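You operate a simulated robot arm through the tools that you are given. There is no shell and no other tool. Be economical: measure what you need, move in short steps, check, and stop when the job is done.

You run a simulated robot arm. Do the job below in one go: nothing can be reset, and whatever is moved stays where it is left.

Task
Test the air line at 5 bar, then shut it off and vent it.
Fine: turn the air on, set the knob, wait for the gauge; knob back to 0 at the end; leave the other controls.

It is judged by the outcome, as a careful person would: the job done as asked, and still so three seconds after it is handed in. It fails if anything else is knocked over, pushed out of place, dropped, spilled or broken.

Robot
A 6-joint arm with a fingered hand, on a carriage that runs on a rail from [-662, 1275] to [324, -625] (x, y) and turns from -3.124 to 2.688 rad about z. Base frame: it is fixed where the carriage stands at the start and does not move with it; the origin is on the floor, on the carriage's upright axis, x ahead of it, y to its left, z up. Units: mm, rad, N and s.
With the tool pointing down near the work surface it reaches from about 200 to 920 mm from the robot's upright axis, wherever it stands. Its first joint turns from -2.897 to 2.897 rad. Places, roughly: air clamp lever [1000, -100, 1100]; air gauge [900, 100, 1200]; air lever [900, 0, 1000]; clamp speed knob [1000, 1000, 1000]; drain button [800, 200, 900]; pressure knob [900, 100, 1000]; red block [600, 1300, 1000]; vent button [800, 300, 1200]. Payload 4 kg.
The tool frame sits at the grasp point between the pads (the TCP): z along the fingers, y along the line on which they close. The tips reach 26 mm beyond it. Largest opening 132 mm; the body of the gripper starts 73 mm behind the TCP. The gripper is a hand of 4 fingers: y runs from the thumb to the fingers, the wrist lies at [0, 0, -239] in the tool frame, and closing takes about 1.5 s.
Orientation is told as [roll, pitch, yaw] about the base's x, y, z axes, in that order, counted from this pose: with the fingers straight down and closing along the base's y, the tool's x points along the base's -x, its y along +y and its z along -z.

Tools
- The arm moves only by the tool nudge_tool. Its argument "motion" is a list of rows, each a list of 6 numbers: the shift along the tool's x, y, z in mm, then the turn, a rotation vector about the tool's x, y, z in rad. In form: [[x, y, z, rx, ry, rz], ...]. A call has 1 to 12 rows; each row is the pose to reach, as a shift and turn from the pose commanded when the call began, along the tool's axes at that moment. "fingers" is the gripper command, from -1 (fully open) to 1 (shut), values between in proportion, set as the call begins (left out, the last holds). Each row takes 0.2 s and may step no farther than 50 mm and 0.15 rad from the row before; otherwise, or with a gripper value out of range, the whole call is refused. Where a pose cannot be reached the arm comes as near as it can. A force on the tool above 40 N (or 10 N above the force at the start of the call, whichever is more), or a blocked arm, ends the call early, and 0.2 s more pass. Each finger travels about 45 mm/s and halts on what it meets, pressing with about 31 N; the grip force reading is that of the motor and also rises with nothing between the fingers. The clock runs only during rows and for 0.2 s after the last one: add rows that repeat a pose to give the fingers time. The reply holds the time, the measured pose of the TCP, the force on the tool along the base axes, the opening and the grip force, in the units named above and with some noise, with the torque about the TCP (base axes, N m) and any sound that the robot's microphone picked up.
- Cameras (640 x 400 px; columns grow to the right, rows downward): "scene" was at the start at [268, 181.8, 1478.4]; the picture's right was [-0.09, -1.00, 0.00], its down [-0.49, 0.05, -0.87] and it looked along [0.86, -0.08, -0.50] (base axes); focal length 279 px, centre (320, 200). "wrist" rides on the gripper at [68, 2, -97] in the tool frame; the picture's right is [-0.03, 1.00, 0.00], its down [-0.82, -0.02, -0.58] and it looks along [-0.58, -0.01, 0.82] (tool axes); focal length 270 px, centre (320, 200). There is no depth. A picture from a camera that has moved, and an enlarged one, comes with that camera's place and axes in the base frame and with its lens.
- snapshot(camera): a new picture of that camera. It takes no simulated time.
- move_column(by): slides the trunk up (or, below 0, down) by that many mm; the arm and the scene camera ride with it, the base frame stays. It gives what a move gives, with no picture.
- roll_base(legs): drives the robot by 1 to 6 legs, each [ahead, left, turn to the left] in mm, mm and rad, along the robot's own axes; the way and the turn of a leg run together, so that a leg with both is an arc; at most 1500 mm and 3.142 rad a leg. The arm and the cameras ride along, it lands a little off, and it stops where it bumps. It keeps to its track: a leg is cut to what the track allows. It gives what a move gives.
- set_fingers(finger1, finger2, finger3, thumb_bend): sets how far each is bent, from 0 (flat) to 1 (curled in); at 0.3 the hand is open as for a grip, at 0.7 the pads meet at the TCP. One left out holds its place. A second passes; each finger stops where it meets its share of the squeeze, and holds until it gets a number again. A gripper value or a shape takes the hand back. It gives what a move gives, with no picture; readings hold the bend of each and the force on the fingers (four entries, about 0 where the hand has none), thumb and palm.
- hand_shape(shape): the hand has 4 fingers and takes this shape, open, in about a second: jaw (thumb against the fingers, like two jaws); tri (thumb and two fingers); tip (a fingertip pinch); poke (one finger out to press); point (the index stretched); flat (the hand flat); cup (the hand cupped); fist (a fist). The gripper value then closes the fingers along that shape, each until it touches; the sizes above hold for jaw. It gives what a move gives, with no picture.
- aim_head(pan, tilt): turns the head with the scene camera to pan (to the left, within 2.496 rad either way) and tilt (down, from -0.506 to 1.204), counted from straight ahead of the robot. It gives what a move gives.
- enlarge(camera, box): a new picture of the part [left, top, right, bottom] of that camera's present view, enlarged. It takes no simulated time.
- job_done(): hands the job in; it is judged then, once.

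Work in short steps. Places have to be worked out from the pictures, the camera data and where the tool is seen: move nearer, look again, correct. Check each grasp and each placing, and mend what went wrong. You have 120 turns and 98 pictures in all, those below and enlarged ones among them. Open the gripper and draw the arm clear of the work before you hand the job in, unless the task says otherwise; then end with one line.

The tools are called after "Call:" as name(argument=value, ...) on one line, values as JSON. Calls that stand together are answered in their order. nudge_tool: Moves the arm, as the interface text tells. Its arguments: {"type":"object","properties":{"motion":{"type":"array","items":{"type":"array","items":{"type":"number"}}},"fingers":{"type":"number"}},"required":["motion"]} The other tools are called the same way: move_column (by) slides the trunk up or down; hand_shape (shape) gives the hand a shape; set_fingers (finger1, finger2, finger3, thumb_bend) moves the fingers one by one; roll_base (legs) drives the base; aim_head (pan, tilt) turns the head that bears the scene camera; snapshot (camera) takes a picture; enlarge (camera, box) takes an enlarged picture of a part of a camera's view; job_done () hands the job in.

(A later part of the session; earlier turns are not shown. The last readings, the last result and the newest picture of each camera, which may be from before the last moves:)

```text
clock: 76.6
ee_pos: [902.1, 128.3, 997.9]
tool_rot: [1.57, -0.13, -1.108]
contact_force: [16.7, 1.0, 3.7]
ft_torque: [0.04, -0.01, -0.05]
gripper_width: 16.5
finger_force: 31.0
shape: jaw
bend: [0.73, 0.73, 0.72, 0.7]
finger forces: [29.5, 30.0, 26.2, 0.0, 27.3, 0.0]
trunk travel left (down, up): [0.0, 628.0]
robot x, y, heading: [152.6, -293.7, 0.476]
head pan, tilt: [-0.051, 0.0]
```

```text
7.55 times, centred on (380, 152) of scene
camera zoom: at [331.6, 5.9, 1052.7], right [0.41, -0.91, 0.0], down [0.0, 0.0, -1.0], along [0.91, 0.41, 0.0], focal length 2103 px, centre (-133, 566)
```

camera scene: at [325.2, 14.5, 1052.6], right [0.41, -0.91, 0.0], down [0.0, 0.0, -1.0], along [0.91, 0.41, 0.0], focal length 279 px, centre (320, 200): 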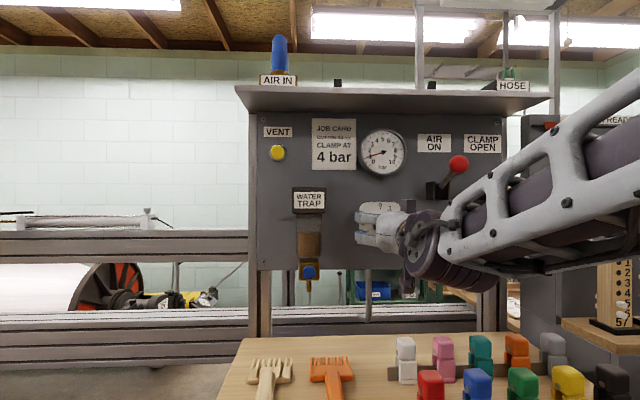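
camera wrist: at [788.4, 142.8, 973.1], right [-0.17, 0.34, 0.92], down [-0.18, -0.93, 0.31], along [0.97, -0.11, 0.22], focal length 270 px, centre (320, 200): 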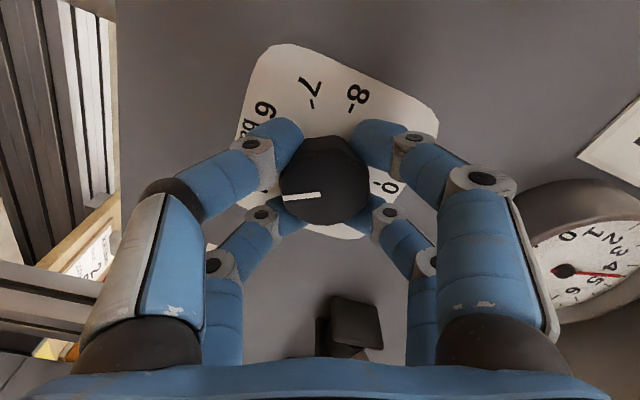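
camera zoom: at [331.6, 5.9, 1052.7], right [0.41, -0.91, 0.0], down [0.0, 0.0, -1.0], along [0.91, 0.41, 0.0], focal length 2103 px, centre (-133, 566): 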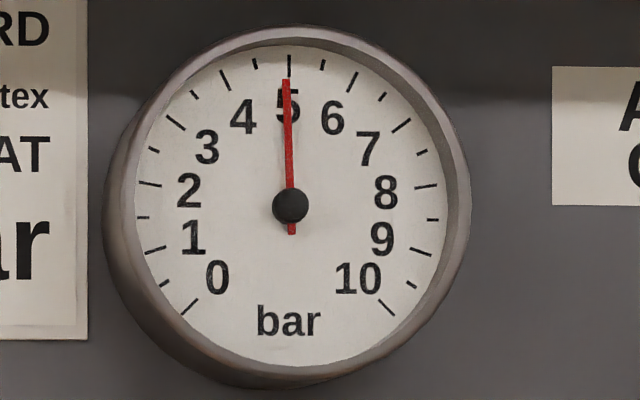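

≈4.93 bar. I add 0.04 rad, hold, then release and check again.

Call:
nudge_tool(motion=[[0, 0, 0, 0, 0, 0.04], [0, 0, 0, 0, 0, 0.04], [0, 0, 0, 0, 0, 0.04], [0, 0, 0, 0, 0, 0.04], [0, 0, 0, 0, 0, 0.04], [0, 0, 0, 0, 0, 0.04], [0, 0, 0, 0, 0, 0.04], [0, 0, 0, 0, 0, 0.04], [0, 0, 0, 0, 0, 0.04], [0, 0, 0, 0, 0, 0.04], [0, 0, 0, 0, 0, 0.04], [0, 0, 0, 0, 0, 0.04]])

Call:
enlarge(camera="scene", box=[355, 125, 405, 178])

Call:
nudge_tool(motion=[[0, 0, 0, 0, 0, 0], [0, 0, 0, 0, 0, 0], [0, 0, 0, 0, 0, 0], [0, 0, 0, 0, 0, 0], [0, 0, 0, 0, 0, 0], [0, 0, 0, 0, 0, 0], [0, 0, 0, 0, 0, 0]], fingers=-0.25)

Call:
enlarge(camera="scene", box=[355, 125, 405, 178])

```text
clock: 79.2
ee_pos: [902.1, 129.7, 998.4]
tool_rot: [1.57, -0.089, -1.106]
contact_force: [13.1, 1.1, -0.7]
ft_torque: [-0.06, 0.08, -0.04]
gripper_width: 16.3
finger_force: 31.1
shape: jaw
bend: [0.73, 0.73, 0.72, 0.7]
finger forces: [29.0, 28.6, 26.8, 0.1, 29.2, 0.0]
trunk travel left (down, up): [0.0, 628.0]
robot x, y, heading: [155.0, -292.5, 0.469]
head pan, tilt: [-0.051, 0.0]
```

```text
7.55 times, centred on (380, 152) of scene
camera zoom: at [331.6, 6.0, 1052.6], right [0.41, -0.91, 0.0], down [0.0, 0.0, -1.0], along [0.91, 0.41, 0.0], focal length 2103 px, centre (-133, 566)
```

zoom: 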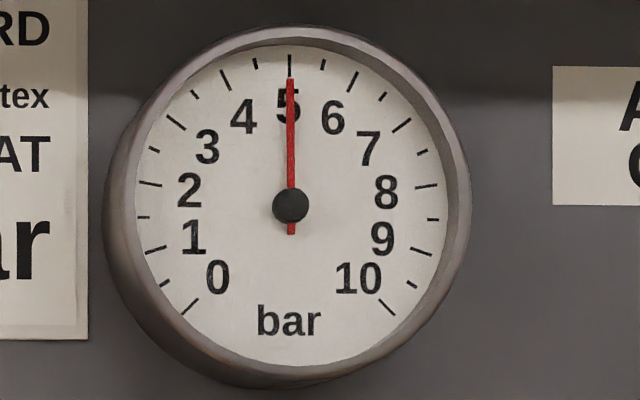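

```text
clock: 80.8
ee_pos: [902.7, 129.6, 998.8]
tool_rot: [1.57, -0.091, -1.108]
contact_force: [0.4, -0.3, -1.1]
ft_torque: [-0.01, 0.0, -0.03]
gripper_width: 82.0
finger_force: 0.1
shape: jaw
bend: [0.71, 0.71, 0.71, 0.71]
finger forces: [0.1, 0.0, 0.0, 0.0, 0.0, 0.1]
trunk travel left (down, up): [0.0, 628.0]
robot x, y, heading: [152.4, -290.2, 0.47]
head pan, tilt: [-0.051, 0.0]
```

```text
7.55 times, centred on (380, 152) of scene
camera zoom: at [331.2, 5.9, 1052.7], right [0.41, -0.91, 0.0], down [0.0, 0.0, -1.0], along [0.91, 0.41, 0.0], focal length 2103 px, centre (-133, 566)
```

zoom: 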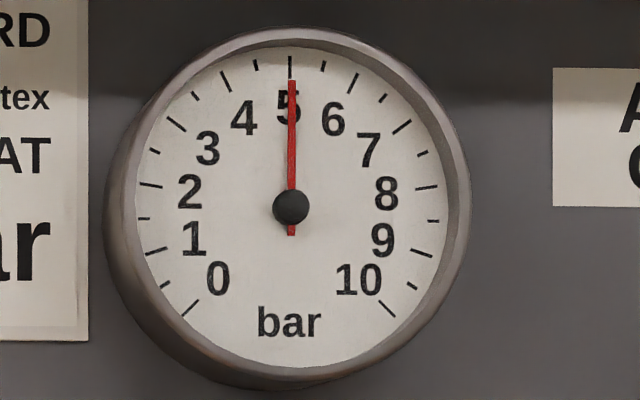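

Steady 5.0 bar with the knob released — test done. Now I retract, raise the column and move right to the air lever.

Call:
nudge_tool(motion=[[0, 0, -30, 0, 0, 0.03], [0, 0, -60, 0, 0, 0.06], [0, 0, -90, 0, 0, 0.09], [0, 0, -120, 0, 0, 0.09], [0, 0, -145, 0, 0, 0.09], [0, 0, -145, 0, 0, 0.09]])

Call:
move_column(by=115)

Call:
roll_base(legs=[[0, -120, 0]])

Call:
snapshot(camera="wrist")

```text
clock: 82.2
ee_pos: [773.1, 62.9, 998.3]
tool_rot: [1.57, -0.001, -1.107]
contact_force: [1.0, 0.1, 0.2]
ft_torque: [0.01, -0.03, -0.02]
gripper_width: 82.1
finger_force: 0.1
shape: jaw
bend: [0.71, 0.71, 0.71, 0.71]
finger forces: [0.1, 0.0, 0.0, 0.0, 0.0, 0.0]
trunk travel left (down, up): [0.0, 628.0]
robot x, y, heading: [150.2, -290.1, 0.466]
head pan, tilt: [-0.051, 0.0]
```

```text
clock: 83.7
ee_pos: [773.0, 64.7, 1114.4]
tool_rot: [1.568, 0.0, -1.106]
contact_force: [0.4, 0.7, 0.0]
ft_torque: [-0.02, 0.0, -0.02]
gripper_width: 82.1
finger_force: 0.1
shape: jaw
bend: [0.71, 0.71, 0.71, 0.71]
finger forces: [0.0, 0.0, 0.0, 0.0, 0.0, 0.1]
trunk travel left (down, up): [-115.0, 513.0]
robot x, y, heading: [151.5, -290.2, 0.469]
head pan, tilt: [-0.051, 0.0]
```

```text
clock: 84.9
ee_pos: [827.4, -40.5, 1114.1]
tool_rot: [1.569, 0.0, -1.109]
contact_force: [0.3, -1.1, 0.5]
ft_torque: [-0.02, 0.03, -0.01]
gripper_width: 82.3
finger_force: 0.1
shape: jaw
bend: [0.71, 0.71, 0.71, 0.71]
finger forces: [0.1, 0.1, 0.0, 0.0, 0.0, 0.0]
trunk travel left (down, up): [-115.0, 513.0]
robot x, y, heading: [205.0, -398.3, 0.47]
head pan, tilt: [-0.051, 0.0]
```

```text
35 pictures are left
camera wrist: at [710.3, -22.1, 1116.1], right [0.01, -0.02, 1.0], down [-0.15, -0.99, -0.02], along [0.99, -0.15, -0.02], focal length 270 px, centre (320, 200)
```

wrist: 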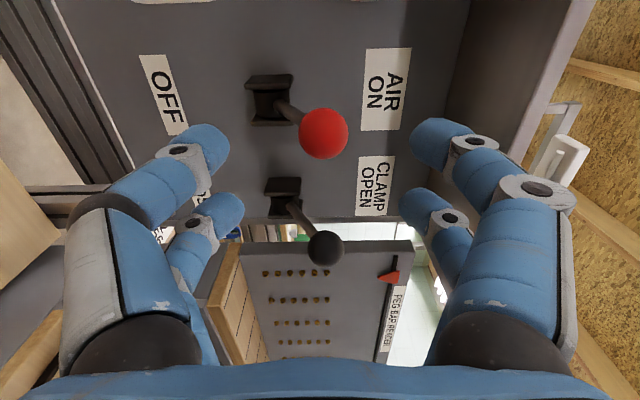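

Perfectly lined up with the raised lever ball. I advance to enclose it and narrow the fingers to ~50 mm.

Call:
nudge_tool(motion=[[0, 0, 30, 0, 0, 0], [0, 0, 60, 0, 0, 0], [0, 0, 82, 0, 0, 0], [0, 0, 82, 0, 0, 0]])

Call:
nudge_tool(motion=[[0, 0, 0, 0, 0, 0], [0, 0, 0, 0, 0, 0], [0, 0, 0, 0, 0, 0]], fingers=0.2)

Call:
snapshot(camera="wrist")

```text
clock: 85.9
ee_pos: [902.0, -5.2, 1112.9]
tool_rot: [1.569, 0.0, -1.108]
contact_force: [0.4, -0.1, 0.1]
ft_torque: [0.01, -0.02, 0.02]
gripper_width: 82.3
finger_force: 0.1
shape: jaw
bend: [0.71, 0.71, 0.71, 0.71]
finger forces: [0.0, 0.0, 0.0, 0.0, 0.0, 0.1]
trunk travel left (down, up): [-115.0, 513.0]
robot x, y, heading: [206.8, -395.8, 0.468]
head pan, tilt: [-0.051, 0.0]
```

```text
clock: 86.7
ee_pos: [900.5, -3.8, 1112.5]
tool_rot: [1.568, 0.0, -1.11]
contact_force: [0.6, 0.0, 1.1]
ft_torque: [-0.02, 0.04, -0.01]
gripper_width: 53.1
finger_force: 0.0
shape: jaw
bend: [0.73, 0.73, 0.73, 0.7]
finger forces: [0.1, 0.1, 0.1, 0.1, 0.1, 0.0]
trunk travel left (down, up): [-115.0, 513.0]
robot x, y, heading: [204.4, -397.1, 0.469]
head pan, tilt: [-0.051, 0.0]
```

```text
34 pictures are left
camera wrist: at [783.6, 14.3, 1115.2], right [0.01, -0.02, 1.0], down [-0.15, -0.99, -0.02], along [0.99, -0.15, -0.02], focal length 270 px, centre (320, 200)
```

wrist: 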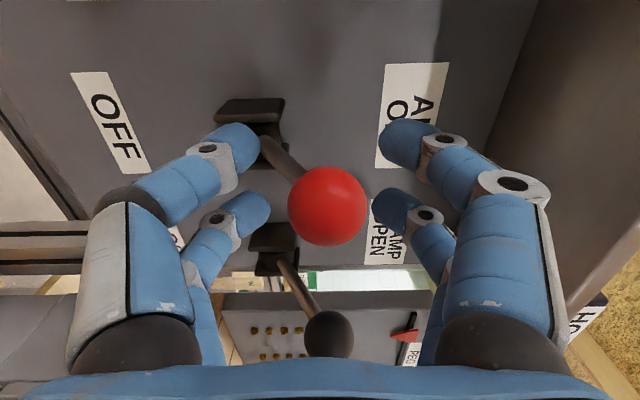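

Ball enclosed. I lower steadily to swing the lever to OFF.

Call:
nudge_tool(motion=[[0, -10, 0, 0, 0, 0], [0, -20, 0, 0, 0, 0], [0, -30, 0, 0, 0, 0], [0, -40, 0, 0, 0, 0], [0, -50, 0, 0, 0, 0], [0, -60, 0, 0, 0, 0], [0, -70, 0, 0, 0, 0], [0, -80, 0, 0, 0, 0], [0, -90, 0, 0, 0, 0], [0, -98, 0, 0, 0, 0], [0, -106, 0, 0, 0, 0], [0, -114, 0, 0, 0, 0]])

Call:
snapshot(camera="wrist")

Call:
snapshot(camera="scene")

```text
clock: 89.3
ee_pos: [897.3, 0.2, 998.8]
tool_rot: [1.568, 0.0, -1.111]
contact_force: [0.3, -1.0, 0.6]
ft_torque: [0.02, 0.02, -0.02]
gripper_width: 53.5
finger_force: 0.0
shape: jaw
bend: [0.73, 0.73, 0.73, 0.7]
finger forces: [0.0, 0.5, 0.1, 0.1, 0.0, 0.0]
out of reach, approached as far as the arm can: row 11, 12
trunk travel left (down, up): [-115.0, 513.0]
robot x, y, heading: [204.9, -398.7, 0.475]
head pan, tilt: [-0.051, 0.0]
```

```text
33 pictures are left
camera wrist: at [780.0, 19.5, 1001.8], right [0.01, -0.02, 1.0], down [-0.16, -0.99, -0.02], along [0.99, -0.16, -0.02], focal length 270 px, centre (320, 200)
```

wrist: 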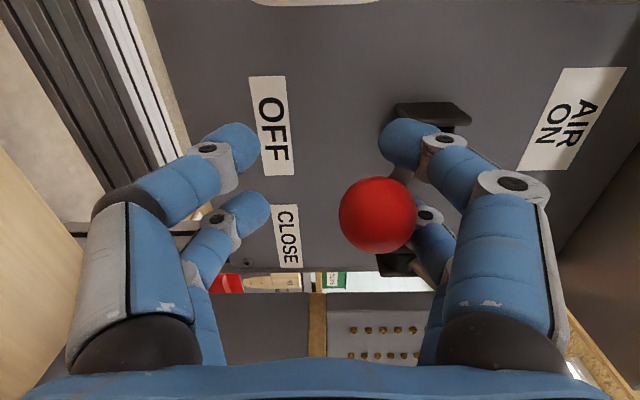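

```text
32 pictures are left
camera scene: at [418.8, -82.2, 1166.4], right [0.41, -0.91, 0.0], down [0.0, 0.0, -1.0], along [0.91, 0.41, 0.0], focal length 279 px, centre (320, 200)
```

scene: 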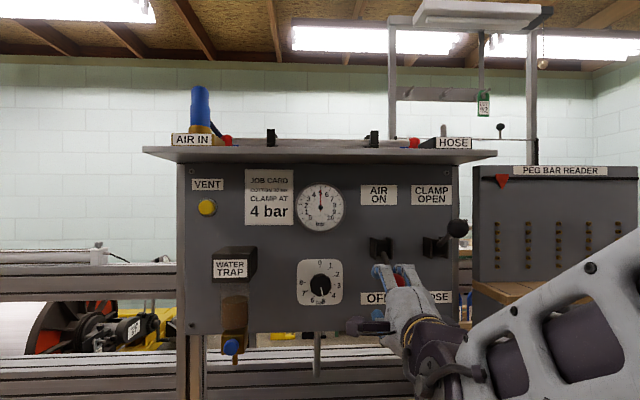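

The ball is down to z≈1027, the original OFF height; to be sure it is at its stop I push 6 mm more with the column, then check.

Call:
move_column(by=-6)

Call:
enlarge(camera="wrist", box=[220, 60, 500, 300])

```text
clock: 89.8
ee_pos: [896.1, -0.3, 994.9]
tool_rot: [1.57, 0.0, -1.112]
contact_force: [0.6, -0.5, 2.7]
ft_torque: [-0.02, -0.02, -0.01]
gripper_width: 54.4
finger_force: 0.1
shape: jaw
bend: [0.73, 0.73, 0.73, 0.7]
finger forces: [0.1, 1.8, 0.0, 0.1, 0.0, 0.0]
trunk travel left (down, up): [-109.0, 519.0]
robot x, y, heading: [204.2, -393.6, 0.469]
head pan, tilt: [-0.051, 0.0]
```

```text
1.67 times, centred on (360, 180) of wrist
camera zoom: at [780.1, 19.4, 997.3], right [0.01, -0.02, 1.0], down [-0.16, -0.99, -0.02], along [0.99, -0.16, -0.02], focal length 450 px, centre (253, 233)
```

zoom: 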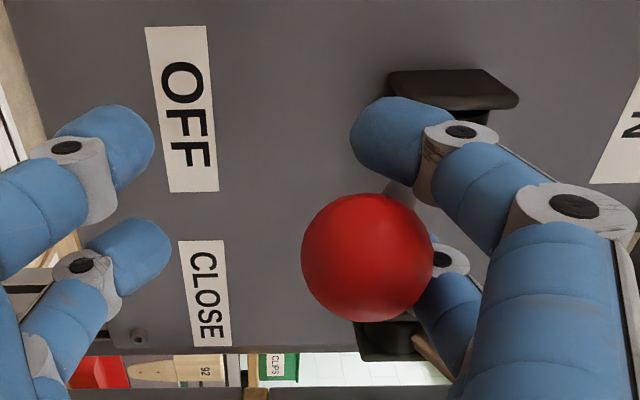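

The ball didn't move further, so it's at its OFF stop. I open the fingers while rising slightly, retract, and head for the vent button.

Call:
nudge_tool(motion=[[0, 4, 0, 0, 0, 0], [0, 8, 0, 0, 0, 0], [0, 14, 0, 0, 0, 0], [0, 20, 0, 0, 0, 0], [0, 20, 0, 0, 0, 0], [0, 20, -30, 0, 0, 0], [0, 20, -60, 0, 0, 0], [0, 20, -90, 0, 0, 0], [0, 20, -90, 0, 0, 0]], fingers=-0.25)

Call:
snapshot(camera="wrist")

Call:
enlarge(camera="scene", box=[180, 140, 460, 340])

```text
clock: 91.8
ee_pos: [828.8, -22.8, 1040.0]
tool_rot: [1.567, 0.0, -1.111]
contact_force: [0.4, 0.9, 0.3]
ft_torque: [0.0, 0.01, -0.02]
gripper_width: 82.2
finger_force: 0.1
shape: jaw
bend: [0.71, 0.71, 0.71, 0.71]
finger forces: [0.0, 0.0, 0.0, 0.0, 0.0, 0.0]
out of reach, approached as far as the arm can: row 7, 8, 9
trunk travel left (down, up): [-109.0, 519.0]
robot x, y, heading: [205.6, -395.6, 0.469]
head pan, tilt: [-0.051, 0.0]
```

```text
30 pictures are left
camera wrist: at [712.3, -4.7, 1043.5], right [0.01, -0.02, 1.0], down [-0.16, -0.99, -0.02], along [0.99, -0.16, -0.02], focal length 270 px, centre (320, 200)
```

wrist: 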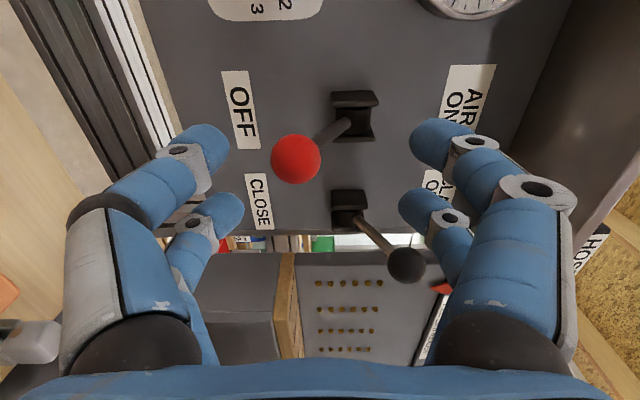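

```text
2.00 times, centred on (320, 240) of scene
camera zoom: at [417.9, -82.9, 1160.3], right [0.41, -0.91, 0.0], down [0.0, 0.0, -1.0], along [0.91, 0.41, 0.0], focal length 557 px, centre (320, 120)
```

zoom: 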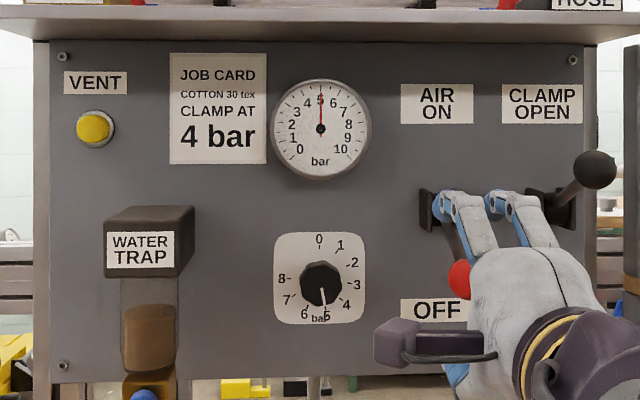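

Lever is at OFF; gauge still 5 bar trapped. Vent button is at u≈76, z≈1151. I move the base left 326 mm, raise the column 93 mm, and roll the hand flat with fingers closed.

Call:
roll_base(legs=[[0, 326, 0]])

Call:
move_column(by=93)

Call:
nudge_tool(motion=[[0, 0, 0, 0, 0, -0.131], [0, 0, 0, 0, 0, -0.262], [0, 0, 0, 0, 0, -0.393], [0, 0, 0, 0, 0, -0.524], [0, 0, 0, 0, 0, -0.655], [0, 0, 0, 0, 0, -0.786], [0, 0, 0, 0, 0, -0.917], [0, 0, 0, 0, 0, -1.048], [0, 0, 0, 0, 0, -1.179], [0, 0, 0, 0, 0, -1.31], [0, 0, 0, 0, 0, -1.441], [0, 0, 0, 0, 0, -1.571]], fingers=1)

Call:
snapshot(camera="wrist")

Call:
snapshot(camera="scene")

```text
clock: 94.0
ee_pos: [682.2, 260.6, 1041.0]
tool_rot: [1.567, 0.001, -1.116]
contact_force: [-0.7, 0.0, 0.8]
ft_torque: [-0.01, -0.01, 0.02]
gripper_width: 82.2
finger_force: 0.0
shape: jaw
bend: [0.71, 0.71, 0.71, 0.71]
finger forces: [0.0, 0.0, 0.0, 0.0, 0.0, 0.0]
trunk travel left (down, up): [-109.0, 519.0]
robot x, y, heading: [58.3, -107.7, 0.469]
head pan, tilt: [-0.051, 0.0]
```

```text
clock: 95.3
ee_pos: [688.1, 265.1, 1135.3]
tool_rot: [1.564, 0.0, -1.115]
contact_force: [0.3, -0.8, -0.1]
ft_torque: [-0.02, 0.01, -0.01]
gripper_width: 82.2
finger_force: 0.0
shape: jaw
bend: [0.71, 0.71, 0.71, 0.71]
finger forces: [0.0, 0.0, 0.0, 0.0, 0.1, 0.0]
trunk travel left (down, up): [-202.0, 426.0]
robot x, y, heading: [58.0, -110.5, 0.471]
head pan, tilt: [-0.051, 0.0]
```

```text
clock: 97.9
ee_pos: [690.0, 265.1, 1134.9]
tool_rot: [-0.274, -1.563, 0.73]
contact_force: [-0.6, 0.6, 0.7]
ft_torque: [0.01, 0.0, 0.02]
gripper_width: 0.0
finger_force: 30.4
shape: jaw
bend: [0.62, 0.63, 0.63, 0.7]
finger forces: [0.0, 0.0, 0.1, 0.1, 0.0, 0.0]
trunk travel left (down, up): [-202.0, 426.0]
robot x, y, heading: [57.6, -110.0, 0.468]
head pan, tilt: [-0.051, 0.0]
```

```text
28 pictures are left
camera wrist: at [601.4, 224.2, 1068.3], right [-0.44, 0.9, 0.02], down [-0.51, -0.27, 0.82], along [0.74, 0.35, 0.57], focal length 270 px, centre (320, 200)
```

wrist: 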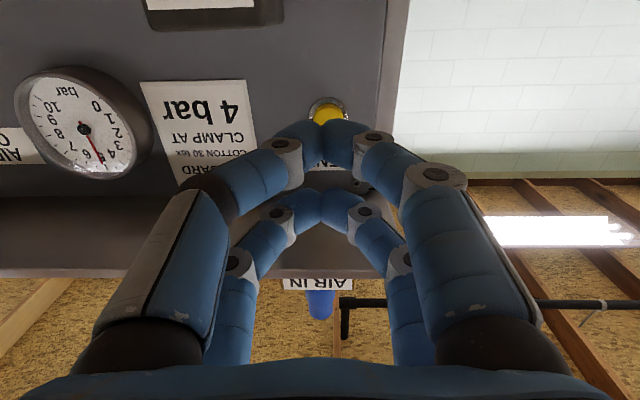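

```text
27 pictures are left
camera scene: at [279.8, 207.5, 1254.3], right [0.4, -0.91, 0.0], down [0.0, 0.0, -1.0], along [0.91, 0.4, 0.0], focal length 279 px, centre (320, 200)
```

scene: 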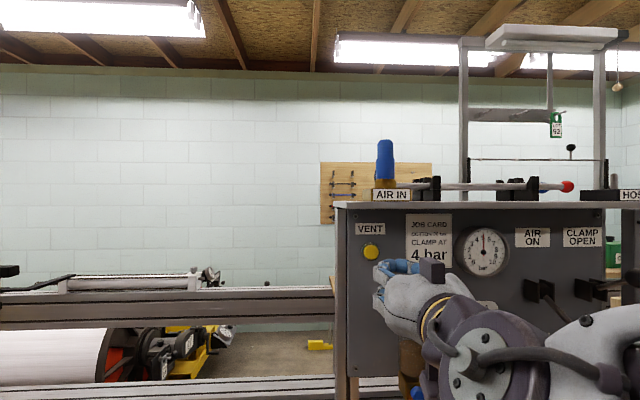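

Button confirmed at u≈79, z≈1147. I aim the upper pair of closed fingertips at it (TCP z≈1129) and advance to just short of it.

Call:
nudge_tool(motion=[[5, 5, 30, 0, 0, 0], [5, 5, 60, 0, 0, 0], [5, 5, 85, 0, 0, 0], [5, 5, 105, 0, 0, 0], [5, 5, 105, 0, 0, 0]])

Call:
snapshot(camera="wrist")

Call:
enlarge(camera="scene", box=[340, 200, 520, 320])

```text
clock: 99.1
ee_pos: [783.6, 316.3, 1129.5]
tool_rot: [-0.018, -1.565, 0.472]
contact_force: [-0.2, 0.3, 0.6]
ft_torque: [0.04, -0.04, -0.02]
gripper_width: 0.1
finger_force: 30.6
shape: jaw
bend: [0.62, 0.63, 0.63, 0.7]
finger forces: [0.0, 0.1, 0.0, 0.1, 0.0, 0.0]
trunk travel left (down, up): [-202.0, 426.0]
robot x, y, heading: [57.4, -110.9, 0.47]
head pan, tilt: [-0.051, 0.0]
```

```text
26 pictures are left
camera wrist: at [695.1, 276.2, 1061.4], right [-0.44, 0.9, 0.03], down [-0.51, -0.27, 0.82], along [0.74, 0.35, 0.57], focal length 270 px, centre (320, 200)
```

wrist: 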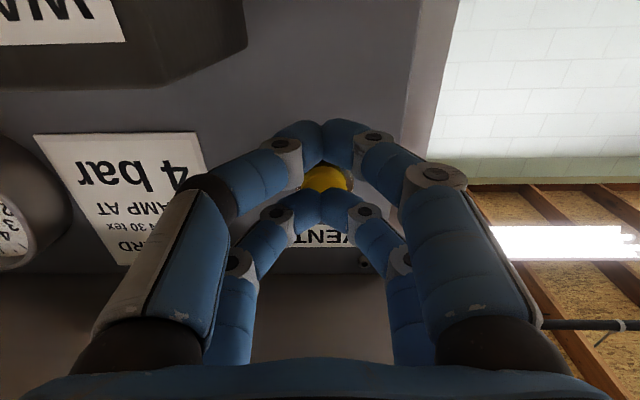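

```text
3.33 times, centred on (430, 260) of scene
camera zoom: at [279.8, 207.5, 1254.3], right [0.4, -0.91, 0.0], down [0.0, 0.0, -1.0], along [0.91, 0.4, 0.0], focal length 929 px, centre (-47, 0)
```

zoom: 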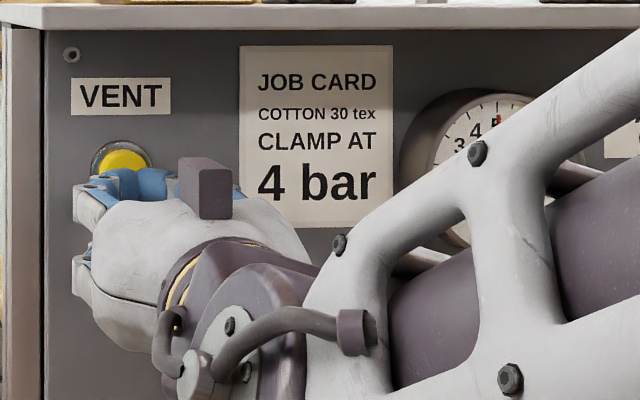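

Upper fingertips are level with the button (~1150 vs 1145). I press forward slowly, stopping on force.

Call:
nudge_tool(motion=[[3, 0, 6, 0, 0, 0], [4, 0, 12, 0, 0, 0], [4, 0, 16, 0, 0, 0], [4, 0, 20, 0, 0, 0], [4, 0, 24, 0, 0, 0], [4, 0, 28, 0, 0, 0]])

Call:
snapshot(camera="wrist")

Call:
enlarge(camera="scene", box=[340, 200, 520, 320])

```text
clock: 100.4
ee_pos: [801.0, 325.4, 1125.1]
tool_rot: [0.058, -1.563, 0.398]
contact_force: [-32.8, -17.5, -1.1]
ft_torque: [0.36, -0.75, -0.07]
gripper_width: 0.0
finger_force: 31.6
shape: jaw
bend: [0.62, 0.66, 0.66, 0.7]
finger forces: [0.0, 0.1, 0.0, 0.1, 0.0, 0.0]
trunk travel left (down, up): [-202.0, 426.0]
robot x, y, heading: [54.9, -109.4, 0.467]
head pan, tilt: [-0.051, 0.0]
heard: click
stopped in row 6: the force on the tool passed its limit at 47 N (the readings are from after the stop); the commanded pose is now the measured one
```

```text
24 pictures are left
camera wrist: at [713.4, 285.1, 1058.1], right [-0.44, 0.9, 0.03], down [-0.5, -0.27, 0.82], along [0.74, 0.35, 0.57], focal length 270 px, centre (320, 200)
```

wrist: 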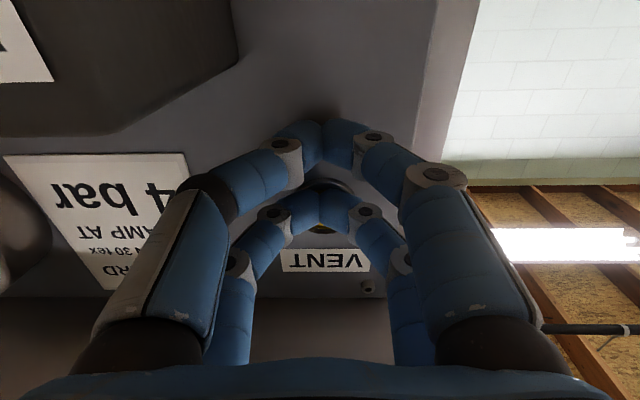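

```text
3.33 times, centred on (430, 260) of scene
camera zoom: at [278.4, 206.8, 1254.7], right [0.4, -0.91, 0.0], down [0.0, 0.0, -1.0], along [0.91, 0.4, 0.0], focal length 929 px, centre (-47, 0)
```

zoom: 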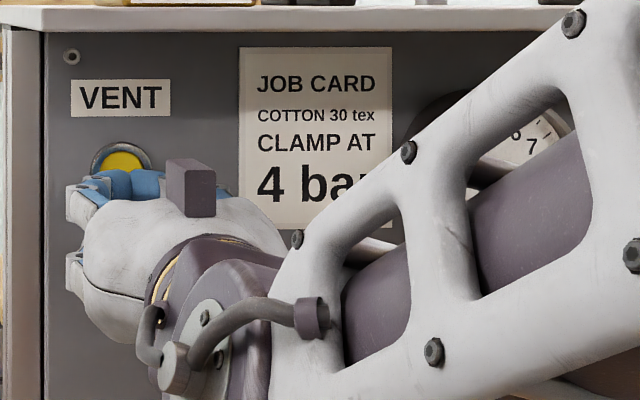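

A click: the button is pressed. I hold it for several seconds to vent.

Call:
nudge_tool(motion=[[0, 0, 0, 0, 0, 0], [0, 0, 0, 0, 0, 0], [0, 0, 0, 0, 0, 0], [0, 0, 0, 0, 0, 0], [0, 0, 0, 0, 0, 0], [0, 0, 0, 0, 0, 0], [0, 0, 0, 0, 0, 0], [0, 0, 0, 0, 0, 0], [0, 0, 0, 0, 0, 0], [0, 0, 0, 0, 0, 0], [0, 0, 0, 0, 0, 0], [0, 0, 0, 0, 0, 0]])

Call:
nudge_tool(motion=[[0, 0, 0, 0, 0, 0], [0, 0, 0, 0, 0, 0], [0, 0, 0, 0, 0, 0], [0, 0, 0, 0, 0, 0], [0, 0, 0, 0, 0, 0], [0, 0, 0, 0, 0, 0], [0, 0, 0, 0, 0, 0], [0, 0, 0, 0, 0, 0], [0, 0, 0, 0, 0, 0], [0, 0, 0, 0, 0, 0], [0, 0, 0, 0, 0, 0], [0, 0, 0, 0, 0, 0]])

Call:
enlarge(camera="scene", box=[400, 200, 540, 300])

```text
clock: 103.0
ee_pos: [801.7, 326.6, 1125.8]
tool_rot: [0.01, -1.563, 0.445]
contact_force: [-37.0, -19.7, -4.1]
ft_torque: [0.41, -0.73, -0.04]
gripper_width: 0.0
finger_force: 30.6
shape: jaw
bend: [0.62, 0.66, 0.67, 0.7]
finger forces: [0.0, 0.0, 0.0, 0.0, 0.0, 0.1]
trunk travel left (down, up): [-202.0, 426.0]
robot x, y, heading: [56.6, -111.6, 0.466]
head pan, tilt: [-0.051, 0.0]
```

```text
clock: 105.6
ee_pos: [801.3, 327.1, 1124.7]
tool_rot: [0.012, -1.563, 0.445]
contact_force: [-38.0, -19.8, -4.5]
ft_torque: [0.37, -0.65, -0.06]
gripper_width: 0.2
finger_force: 31.4
shape: jaw
bend: [0.62, 0.66, 0.67, 0.7]
finger forces: [0.1, 0.0, 0.0, 0.0, 0.0, 0.1]
trunk travel left (down, up): [-202.0, 426.0]
robot x, y, heading: [59.5, -111.3, 0.468]
head pan, tilt: [-0.051, 0.0]
```

```text
4.00 times, centred on (470, 250) of scene
camera zoom: at [278.4, 206.8, 1254.8], right [0.4, -0.91, 0.0], down [0.0, 0.0, -1.0], along [0.91, 0.4, 0.0], focal length 1115 px, centre (-280, 0)
```

zoom: 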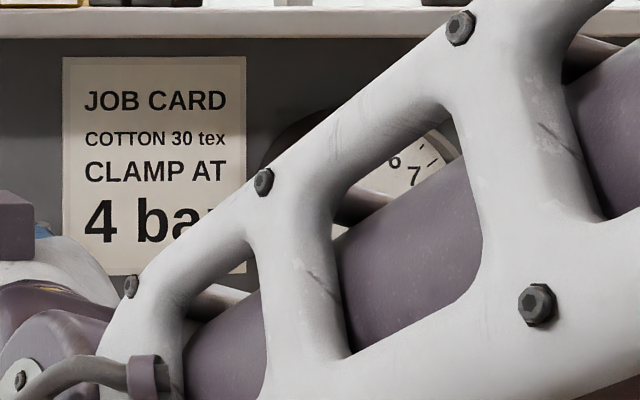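

Held over 5 s. I back off and look at the gauge.

Call:
nudge_tool(motion=[[0, 0, -20, 0, 0, 0], [0, 0, -45, 0, 0, 0], [0, 0, -70, 0, 0, 0], [0, 0, -95, 0, 0, 0], [0, 0, -120, 0, 0, 0], [0, 0, -120, 0, 0, 0]])

Call:
enlarge(camera="scene", box=[340, 200, 540, 320])

Call:
snapshot(camera="wrist")

```text
clock: 107.0
ee_pos: [694.1, 275.9, 1126.8]
tool_rot: [-0.019, -1.56, 0.473]
contact_force: [-1.3, -0.1, -0.1]
ft_torque: [0.02, -0.01, 0.02]
gripper_width: 0.3
finger_force: 31.0
shape: jaw
bend: [0.62, 0.65, 0.66, 0.7]
finger forces: [0.1, 0.0, 0.0, 0.1, 0.0, 0.0]
trunk travel left (down, up): [-202.0, 426.0]
robot x, y, heading: [59.3, -109.9, 0.468]
head pan, tilt: [-0.051, 0.0]
```

```text
3.20 times, centred on (440, 260) of scene
camera zoom: at [279.7, 207.5, 1254.3], right [0.4, -0.91, 0.0], down [0.0, 0.0, -1.0], along [0.91, 0.4, 0.0], focal length 892 px, centre (-64, 8)
```

zoom: 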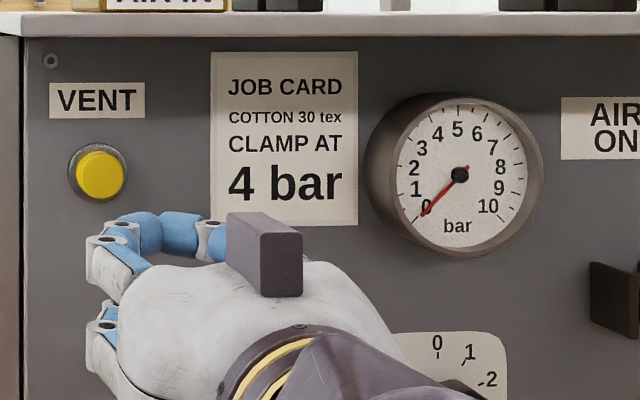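

```text
20 pictures are left
camera wrist: at [607.3, 234.2, 1059.0], right [-0.44, 0.9, 0.03], down [-0.5, -0.27, 0.82], along [0.74, 0.35, 0.57], focal length 270 px, centre (320, 200)
```

wrist: 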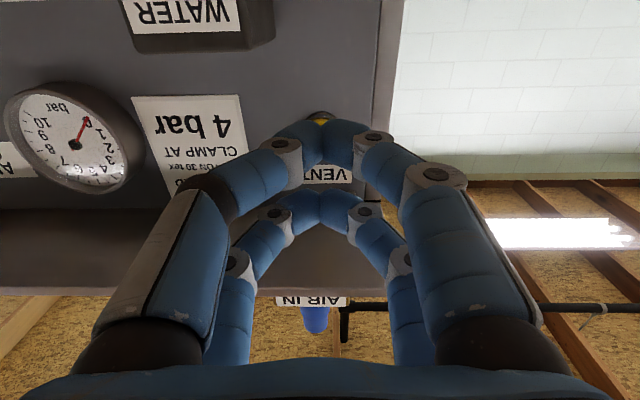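

Gauge is at 0 — vented. Now the knob back to 0: I open and roll the hand to 1.5 rad, move right 225 mm and lower 129 mm to the knob.

Call:
nudge_tool(motion=[[0, 0, -15, 0, 0, 0.13], [0, 0, -25, 0, 0, 0.26], [0, 0, -25, 0, 0, 0.39], [0, 0, -25, 0, 0, 0.52], [0, 0, -25, 0, 0, 0.65], [0, 0, -25, 0, 0, 0.78], [0, 0, -25, 0, 0, 0.91], [0, 0, -25, 0, 0, 1.04], [0, 0, -25, 0, 0, 1.17], [0, 0, -25, 0, 0, 1.3], [0, 0, -25, 0, 0, 1.43], [0, 0, -25, 0, 0, 1.52]], fingers=-0.25)

Call:
roll_base(legs=[[0, -226, 0]])

Call:
move_column(by=-129)

Call:
snapshot(camera="wrist")

```text
clock: 109.6
ee_pos: [679.6, 269.3, 1138.1]
tool_rot: [1.56, -0.047, -1.116]
contact_force: [-0.2, -0.1, 0.2]
ft_torque: [0.01, 0.0, 0.03]
gripper_width: 82.1
finger_force: 0.0
shape: jaw
bend: [0.71, 0.71, 0.71, 0.71]
finger forces: [0.0, 0.0, 0.1, 0.0, 0.0, 0.1]
out of reach, approached as far as the arm can: row 1, 2, 3, 4, 5, 6, 7, 8, 9, 10, 11, 12
trunk travel left (down, up): [-202.0, 426.0]
robot x, y, heading: [59.3, -115.2, 0.465]
head pan, tilt: [-0.051, 0.0]
```

```text
clock: 111.3
ee_pos: [783.5, 65.4, 1138.2]
tool_rot: [1.561, -0.051, -1.117]
contact_force: [-0.7, -0.6, -0.3]
ft_torque: [0.02, -0.01, -0.01]
gripper_width: 82.1
finger_force: 0.2
shape: jaw
bend: [0.71, 0.71, 0.71, 0.71]
finger forces: [0.0, 0.0, 0.0, 0.0, 0.0, 0.0]
trunk travel left (down, up): [-202.0, 426.0]
robot x, y, heading: [165.4, -312.5, 0.463]
head pan, tilt: [-0.051, 0.0]
```

```text
clock: 112.9
ee_pos: [783.5, 66.7, 1009.5]
tool_rot: [1.559, -0.052, -1.117]
contact_force: [0.1, -0.2, 0.1]
ft_torque: [0.01, 0.03, 0.01]
gripper_width: 82.0
finger_force: 0.0
shape: jaw
bend: [0.71, 0.71, 0.71, 0.71]
finger forces: [0.1, 0.0, 0.0, 0.0, 0.1, 0.0]
trunk travel left (down, up): [-73.0, 555.0]
robot x, y, heading: [158.5, -311.1, 0.465]
head pan, tilt: [-0.051, 0.0]
```

```text
19 pictures are left
camera wrist: at [667.3, 85.9, 1009.1], right [0.0, 0.03, 1.0], down [-0.16, -0.99, 0.03], along [0.99, -0.16, 0.01], focal length 270 px, centre (320, 200)
```

wrist: 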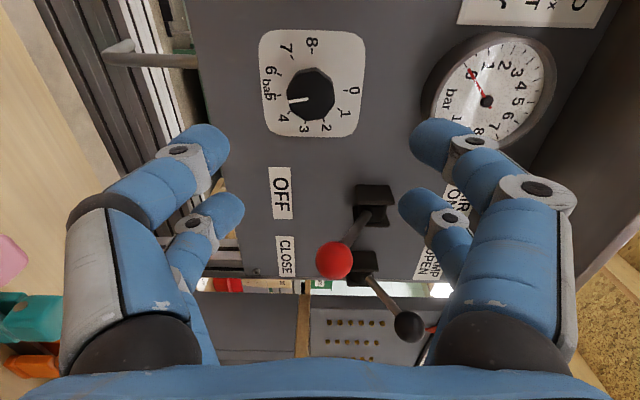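

Well placed. I lower 11 mm, advance 134 mm with small corrections, and check alignment.

Call:
move_column(by=-11)

Call:
nudge_tool(motion=[[2, 0, 35, 0, 0.024, 0], [4, 0, 70, 0, 0.024, 0], [4, 0, 105, 0, 0.024, 0], [4, 0, 135, 0, 0.024, 0], [4, 0, 135, 0, 0.024, 0]])

Call:
snapshot(camera="wrist")

```text
clock: 113.5
ee_pos: [784.5, 66.1, 999.1]
tool_rot: [1.56, -0.05, -1.115]
contact_force: [-0.6, 0.0, 0.1]
ft_torque: [0.02, 0.02, -0.04]
gripper_width: 82.2
finger_force: 0.1
shape: jaw
bend: [0.71, 0.71, 0.71, 0.71]
finger forces: [0.1, 0.0, 0.1, 0.0, 0.0, 0.1]
trunk travel left (down, up): [-62.0, 566.0]
robot x, y, heading: [161.9, -309.9, 0.465]
head pan, tilt: [-0.051, 0.0]
```

```text
clock: 114.7
ee_pos: [903.1, 128.8, 995.4]
tool_rot: [1.558, -0.049, -1.093]
contact_force: [0.1, -0.7, -0.2]
ft_torque: [-0.03, 0.02, 0.02]
gripper_width: 82.4
finger_force: 0.0
shape: jaw
bend: [0.71, 0.71, 0.71, 0.71]
finger forces: [0.0, 0.1, 0.0, 0.0, 0.0, 0.0]
trunk travel left (down, up): [-62.0, 566.0]
robot x, y, heading: [162.0, -310.0, 0.466]
head pan, tilt: [-0.051, 0.0]
```

```text
18 pictures are left
camera wrist: at [786.5, 146.3, 995.7], right [0.0, 0.03, 1.0], down [-0.14, -0.99, 0.03], along [0.99, -0.14, 0.01], focal length 270 px, centre (320, 200)
```

wrist: 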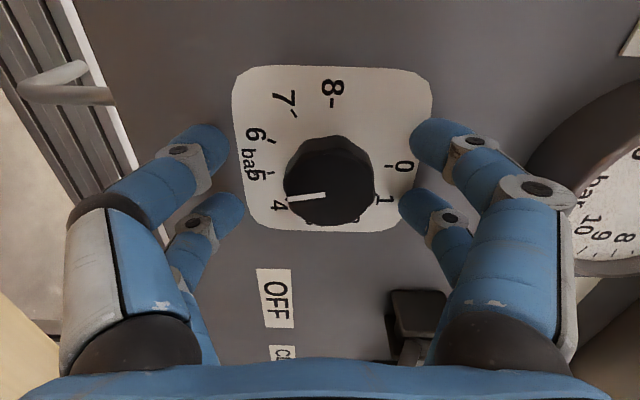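

Alignment matches the earlier good grip. I close on the knob and turn counter-clockwise in short calls.

Call:
nudge_tool(motion=[[0, 2.5, 0, 0, 0, 0], [0, 2.5, 0, 0, 0, 0], [0, 2.5, 0, 0, 0, 0], [0, 2.5, 0, 0, 0, 0], [0, 2.5, 0, 0, 0, 0]], fingers=1)

Call:
nudge_tool(motion=[[0, 0, 0, 0, 0, -0.07], [0, 0, 0, 0, 0, -0.14], [0, 0, 0, 0, 0, -0.21], [0, 0, 0, 0, 0, -0.28], [0, 0, 0, 0, 0, -0.35], [0, 0, 0, 0, 0, -0.42], [0, 0, 0, 0, 0, -0.49]])

Call:
nudge_tool(motion=[[0, 0, 0, 0, 0, -0.07], [0, 0, 0, 0, 0, -0.14], [0, 0, 0, 0, 0, -0.21], [0, 0, 0, 0, 0, -0.28], [0, 0, 0, 0, 0, -0.35], [0, 0, 0, 0, 0, -0.42], [0, 0, 0, 0, 0, -0.49]])

Call:
snapshot(camera="wrist")

```text
clock: 115.9
ee_pos: [904.9, 129.0, 997.8]
tool_rot: [1.561, -0.051, -1.095]
contact_force: [9.5, 1.4, 1.4]
ft_torque: [0.03, -0.03, 0.0]
gripper_width: 17.2
finger_force: 30.9
shape: jaw
bend: [0.73, 0.73, 0.72, 0.7]
finger forces: [29.9, 28.1, 24.6, 0.1, 27.1, 0.1]
trunk travel left (down, up): [-62.0, 566.0]
robot x, y, heading: [162.7, -315.1, 0.462]
head pan, tilt: [-0.051, 0.0]
```

```text
clock: 117.5
ee_pos: [903.6, 128.3, 999.4]
tool_rot: [1.56, -0.541, -1.088]
contact_force: [21.1, 6.7, 9.8]
ft_torque: [0.08, -0.08, -0.06]
gripper_width: 16.4
finger_force: 31.1
shape: jaw
bend: [0.73, 0.72, 0.72, 0.7]
finger forces: [30.2, 30.8, 25.0, 0.1, 25.6, 0.1]
trunk travel left (down, up): [-62.0, 566.0]
robot x, y, heading: [160.4, -313.1, 0.461]
head pan, tilt: [-0.051, 0.0]
```

```text
clock: 119.1
ee_pos: [903.7, 128.6, 1001.0]
tool_rot: [1.555, -1.032, -1.08]
contact_force: [17.6, 5.4, 23.6]
ft_torque: [0.3, -0.38, -0.05]
gripper_width: 16.6
finger_force: 31.5
shape: jaw
bend: [0.73, 0.72, 0.72, 0.7]
finger forces: [29.5, 36.6, 29.0, 0.1, 23.8, 0.1]
trunk travel left (down, up): [-62.0, 566.0]
robot x, y, heading: [159.3, -312.7, 0.466]
head pan, tilt: [-0.051, 0.0]
```

```text
17 pictures are left
camera wrist: at [800.8, 117.4, 944.4], right [-0.38, 0.75, 0.54], down [-0.31, -0.65, 0.69], along [0.87, 0.1, 0.48], focal length 270 px, centre (320, 200)
```

wrist: 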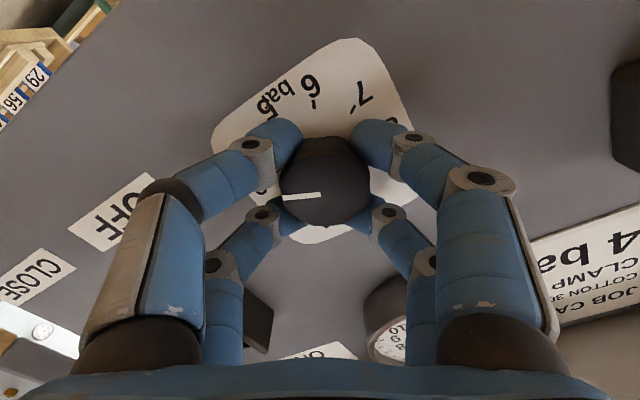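

Knob follows. I continue counter-clockwise with a 2 mm upward correction.

Call:
nudge_tool(motion=[[-1, 0.6, 0, 0, 0, -0.07], [-1.7, 1, 0, 0, 0, -0.14], [-1.7, 1, 0, 0, 0, -0.21], [-1.7, 1, 0, 0, 0, -0.28], [-1.7, 1, 0, 0, 0, -0.35], [-1.7, 1, 0, 0, 0, -0.42]])

Call:
nudge_tool(motion=[[0, 0, 0, 0, 0, -0.07], [0, 0, 0, 0, 0, -0.14], [0, 0, 0, 0, 0, -0.21], [0, 0, 0, 0, 0, -0.28], [0, 0, 0, 0, 0, -0.35], [0, 0, 0, 0, 0, -0.42]])

Call:
snapshot(camera="wrist")

```text
clock: 120.5
ee_pos: [903.2, 129.5, 1001.6]
tool_rot: [1.49, -1.451, -1.013]
contact_force: [16.9, 11.1, 20.9]
ft_torque: [0.24, -0.39, -0.03]
gripper_width: 16.5
finger_force: 31.5
shape: jaw
bend: [0.73, 0.72, 0.72, 0.7]
finger forces: [28.3, 34.8, 29.9, 0.0, 25.1, 0.1]
trunk travel left (down, up): [-62.0, 566.0]
robot x, y, heading: [161.8, -314.8, 0.466]
head pan, tilt: [-0.051, 0.0]
```

```text
clock: 121.9
ee_pos: [903.1, 129.6, 1004.1]
tool_rot: [-1.542, -1.271, 2.024]
contact_force: [10.5, 23.4, 25.0]
ft_torque: [0.33, -0.44, 0.25]
gripper_width: 16.3
finger_force: 30.7
shape: jaw
bend: [0.73, 0.72, 0.72, 0.7]
finger forces: [28.1, 38.4, 31.4, 0.0, 23.5, 0.1]
trunk travel left (down, up): [-62.0, 566.0]
robot x, y, heading: [162.7, -311.7, 0.467]
head pan, tilt: [-0.051, 0.0]
```

```text
16 pictures are left
camera wrist: at [825.4, 69.5, 938.5], right [-0.45, 0.85, -0.27], down [-0.61, -0.07, 0.79], along [0.66, 0.52, 0.55], focal length 270 px, centre (320, 200)
```

wrist: 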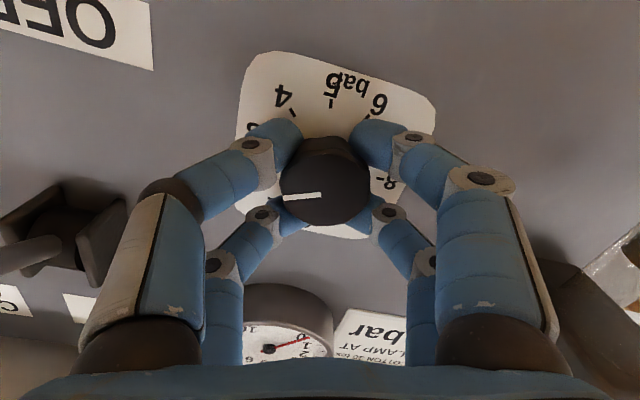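

Knob now around 2 bar. I release, back off 40 mm, and roll back for a second grip.

Call:
nudge_tool(motion=[[0, 0, 0, 0, 0, 0], [0, 0, 0, 0, 0, 0], [0, 0, 0, 0, 0, 0], [0, 0, 0, 0, 0, 0], [0, 0, -25, 0, 0, 0], [0, 0, -45, 0, 0, 0], [0, 0, -45, 0, 0, 0]], fingers=-0.25)

Call:
nudge_tool(motion=[[0, 0, 0, 0, 0, 0.13], [0, 0, 0, 0, 0, 0.26], [0, 0, 0, 0, 0, 0.39], [0, 0, 0, 0, 0, 0.52], [0, 0, 0, 0, 0, 0.65], [0, 0, 0, 0, 0, 0.78], [0, 0, 0, 0, 0, 0.91], [0, 0, 0, 0, 0, 1.04], [0, 0, 0, 0, 0, 1.17], [0, 0, 0, 0, 0, 1.3], [0, 0, 0, 0, 0, 1.4], [0, 0, 0, 0, 0, 1.4]])

Call:
snapshot(camera="wrist")

```text
clock: 123.5
ee_pos: [862.6, 109.8, 1002.2]
tool_rot: [-1.531, -1.27, 2.009]
contact_force: [0.3, 1.1, -0.1]
ft_torque: [-0.01, 0.05, 0.01]
gripper_width: 82.1
finger_force: 0.1
shape: jaw
bend: [0.71, 0.71, 0.71, 0.71]
finger forces: [0.1, 0.0, 0.0, 0.0, 0.0, 0.0]
trunk travel left (down, up): [-62.0, 566.0]
robot x, y, heading: [160.3, -310.3, 0.459]
head pan, tilt: [-0.051, 0.0]
```

```text
clock: 126.1
ee_pos: [862.7, 107.9, 1001.2]
tool_rot: [1.558, -0.469, -1.086]
contact_force: [-0.3, 0.1, 0.1]
ft_torque: [0.03, -0.02, 0.0]
gripper_width: 82.3
finger_force: 0.1
shape: jaw
bend: [0.71, 0.71, 0.71, 0.71]
finger forces: [0.1, 0.0, 0.0, 0.0, 0.0, 0.0]
trunk travel left (down, up): [-62.0, 566.0]
robot x, y, heading: [163.5, -311.4, 0.463]
head pan, tilt: [-0.051, 0.0]
```

```text
15 pictures are left
camera wrist: at [749.6, 118.9, 973.9], right [-0.19, 0.39, 0.9], down [-0.17, -0.92, 0.36], along [0.97, -0.09, 0.24], focal length 270 px, centre (320, 200)
```

wrist: 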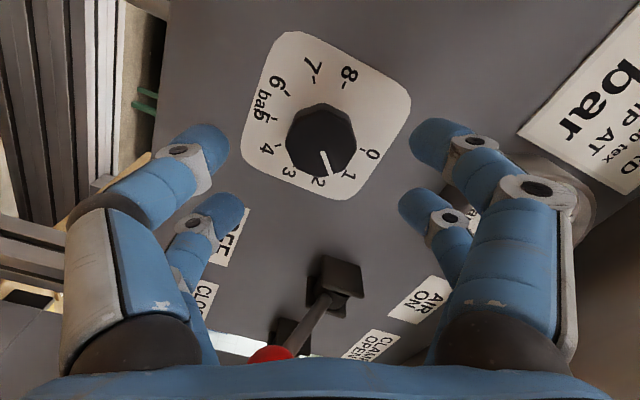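

Pointer near 1.8. I advance with a 3 mm downward correction and regrip.

Call:
nudge_tool(motion=[[1.4, -2.7, 20, 0, 0, 0], [1.4, -2.7, 45, 0, 0, 0], [1.4, -2.7, 45, 0, 0, 0]])

Call:
nudge_tool(motion=[[0, 0, 0, 0, 0, 0], [0, 0, 0, 0, 0, 0], [0, 0, 0, 0, 0, 0], [0, 0, 0, 0, 0, 0], [0, 0, 0, 0, 0, 0]], fingers=1)

Call:
nudge_tool(motion=[[0, 0, 0, 0, 0, -0.07], [0, 0, 0, 0, 0, -0.14], [0, 0, 0, 0, 0, -0.21], [0, 0, 0, 0, 0, -0.28], [0, 0, 0, 0, 0, -0.35], [0, 0, 0, 0, 0, -0.42], [0, 0, 0, 0, 0, -0.49]])

Call:
nudge_tool(motion=[[0, 0, 0, 0, 0, -0.07], [0, 0, 0, 0, 0, -0.14], [0, 0, 0, 0, 0, -0.21], [0, 0, 0, 0, 0, -0.28], [0, 0, 0, 0, 0, -0.35], [0, 0, 0, 0, 0, -0.42]])

Call:
snapshot(camera="wrist")

```text
clock: 126.9
ee_pos: [903.6, 129.5, 997.0]
tool_rot: [1.559, -0.47, -1.087]
contact_force: [0.7, -0.1, 0.6]
ft_torque: [-0.02, 0.01, 0.02]
gripper_width: 82.0
finger_force: 0.1
shape: jaw
bend: [0.71, 0.71, 0.71, 0.71]
finger forces: [0.0, 0.1, 0.0, 0.0, 0.0, 0.0]
trunk travel left (down, up): [-62.0, 566.0]
robot x, y, heading: [163.5, -314.2, 0.466]
head pan, tilt: [-0.051, 0.0]
```

```text
clock: 128.1
ee_pos: [904.0, 131.0, 997.9]
tool_rot: [1.558, -0.471, -1.089]
contact_force: [8.6, 3.2, 2.1]
ft_torque: [-0.02, 0.02, 0.02]
gripper_width: 16.3
finger_force: 30.9
shape: jaw
bend: [0.73, 0.73, 0.72, 0.7]
finger forces: [31.5, 30.7, 23.7, 0.0, 26.8, 0.0]
trunk travel left (down, up): [-62.0, 566.0]
robot x, y, heading: [163.0, -314.0, 0.461]
head pan, tilt: [-0.051, 0.0]
```

```text
clock: 129.7
ee_pos: [904.3, 128.2, 998.5]
tool_rot: [1.555, -0.96, -1.082]
contact_force: [25.7, 7.9, 16.8]
ft_torque: [0.2, -0.23, -0.16]
gripper_width: 16.0
finger_force: 31.3
shape: jaw
bend: [0.73, 0.73, 0.72, 0.7]
finger forces: [30.4, 37.4, 25.6, 0.0, 23.7, 0.0]
trunk travel left (down, up): [-62.0, 566.0]
robot x, y, heading: [161.2, -312.5, 0.463]
head pan, tilt: [-0.051, 0.0]
```

```text
clock: 131.1
ee_pos: [905.1, 127.8, 1001.3]
tool_rot: [1.539, -1.382, -1.064]
contact_force: [19.9, 3.7, 26.7]
ft_torque: [0.81, -0.17, -0.12]
gripper_width: 15.1
finger_force: 31.0
shape: jaw
bend: [0.73, 0.73, 0.71, 0.7]
finger forces: [23.2, 46.9, 25.7, 0.1, 26.1, 0.0]
trunk travel left (down, up): [-62.0, 566.0]
robot x, y, heading: [163.6, -315.1, 0.462]
head pan, tilt: [-0.051, 0.0]
```

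```text
14 pictures are left
camera wrist: at [811.1, 97.7, 935.0], right [-0.45, 0.87, 0.21], down [-0.43, -0.42, 0.8], along [0.79, 0.27, 0.56], focal length 270 px, centre (320, 200)
```

wrist: 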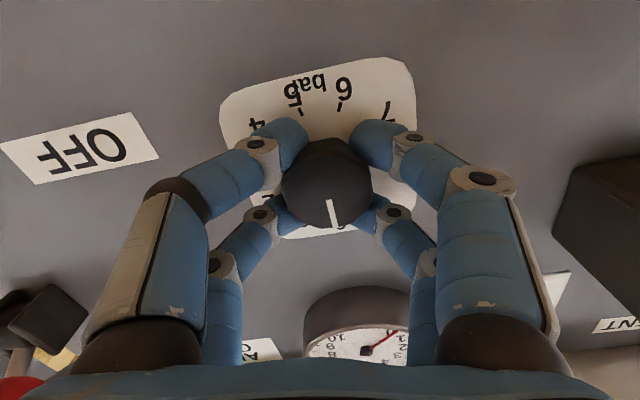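

Near 0 now; the torque is rising. I turn a bit further toward the stop.

Call:
nudge_tool(motion=[[-1.5, 0, 0, 0, 0, -0.06], [-1.5, 0, 0, 0, 0, -0.12], [-1.5, 0, 0, 0, 0, -0.18], [-1.5, 0, 0, 0, 0, -0.22]])

Call:
enlarge(camera="wrist", box=[200, 40, 440, 270])

```text
clock: 132.1
ee_pos: [903.3, 129.7, 1002.8]
tool_rot: [-1.416, -1.542, 1.894]
contact_force: [10.7, 18.4, 29.9]
ft_torque: [1.26, 0.0, 0.19]
gripper_width: 11.9
finger_force: 30.7
shape: jaw
bend: [0.73, 0.73, 0.72, 0.7]
finger forces: [27.9, 60.1, 22.8, 0.1, 41.8, 0.0]
trunk travel left (down, up): [-62.0, 566.0]
robot x, y, heading: [160.6, -313.3, 0.466]
head pan, tilt: [-0.051, 0.0]
```

```text
1.74 times, centred on (320, 155) of wrist
camera zoom: at [818.1, 85.1, 935.8], right [-0.46, 0.89, 0.0], down [-0.51, -0.26, 0.82], along [0.73, 0.38, 0.57], focal length 470 px, centre (320, 278)
```

zoom: 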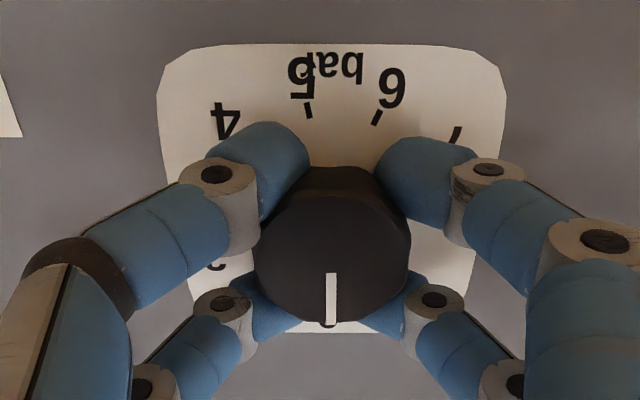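

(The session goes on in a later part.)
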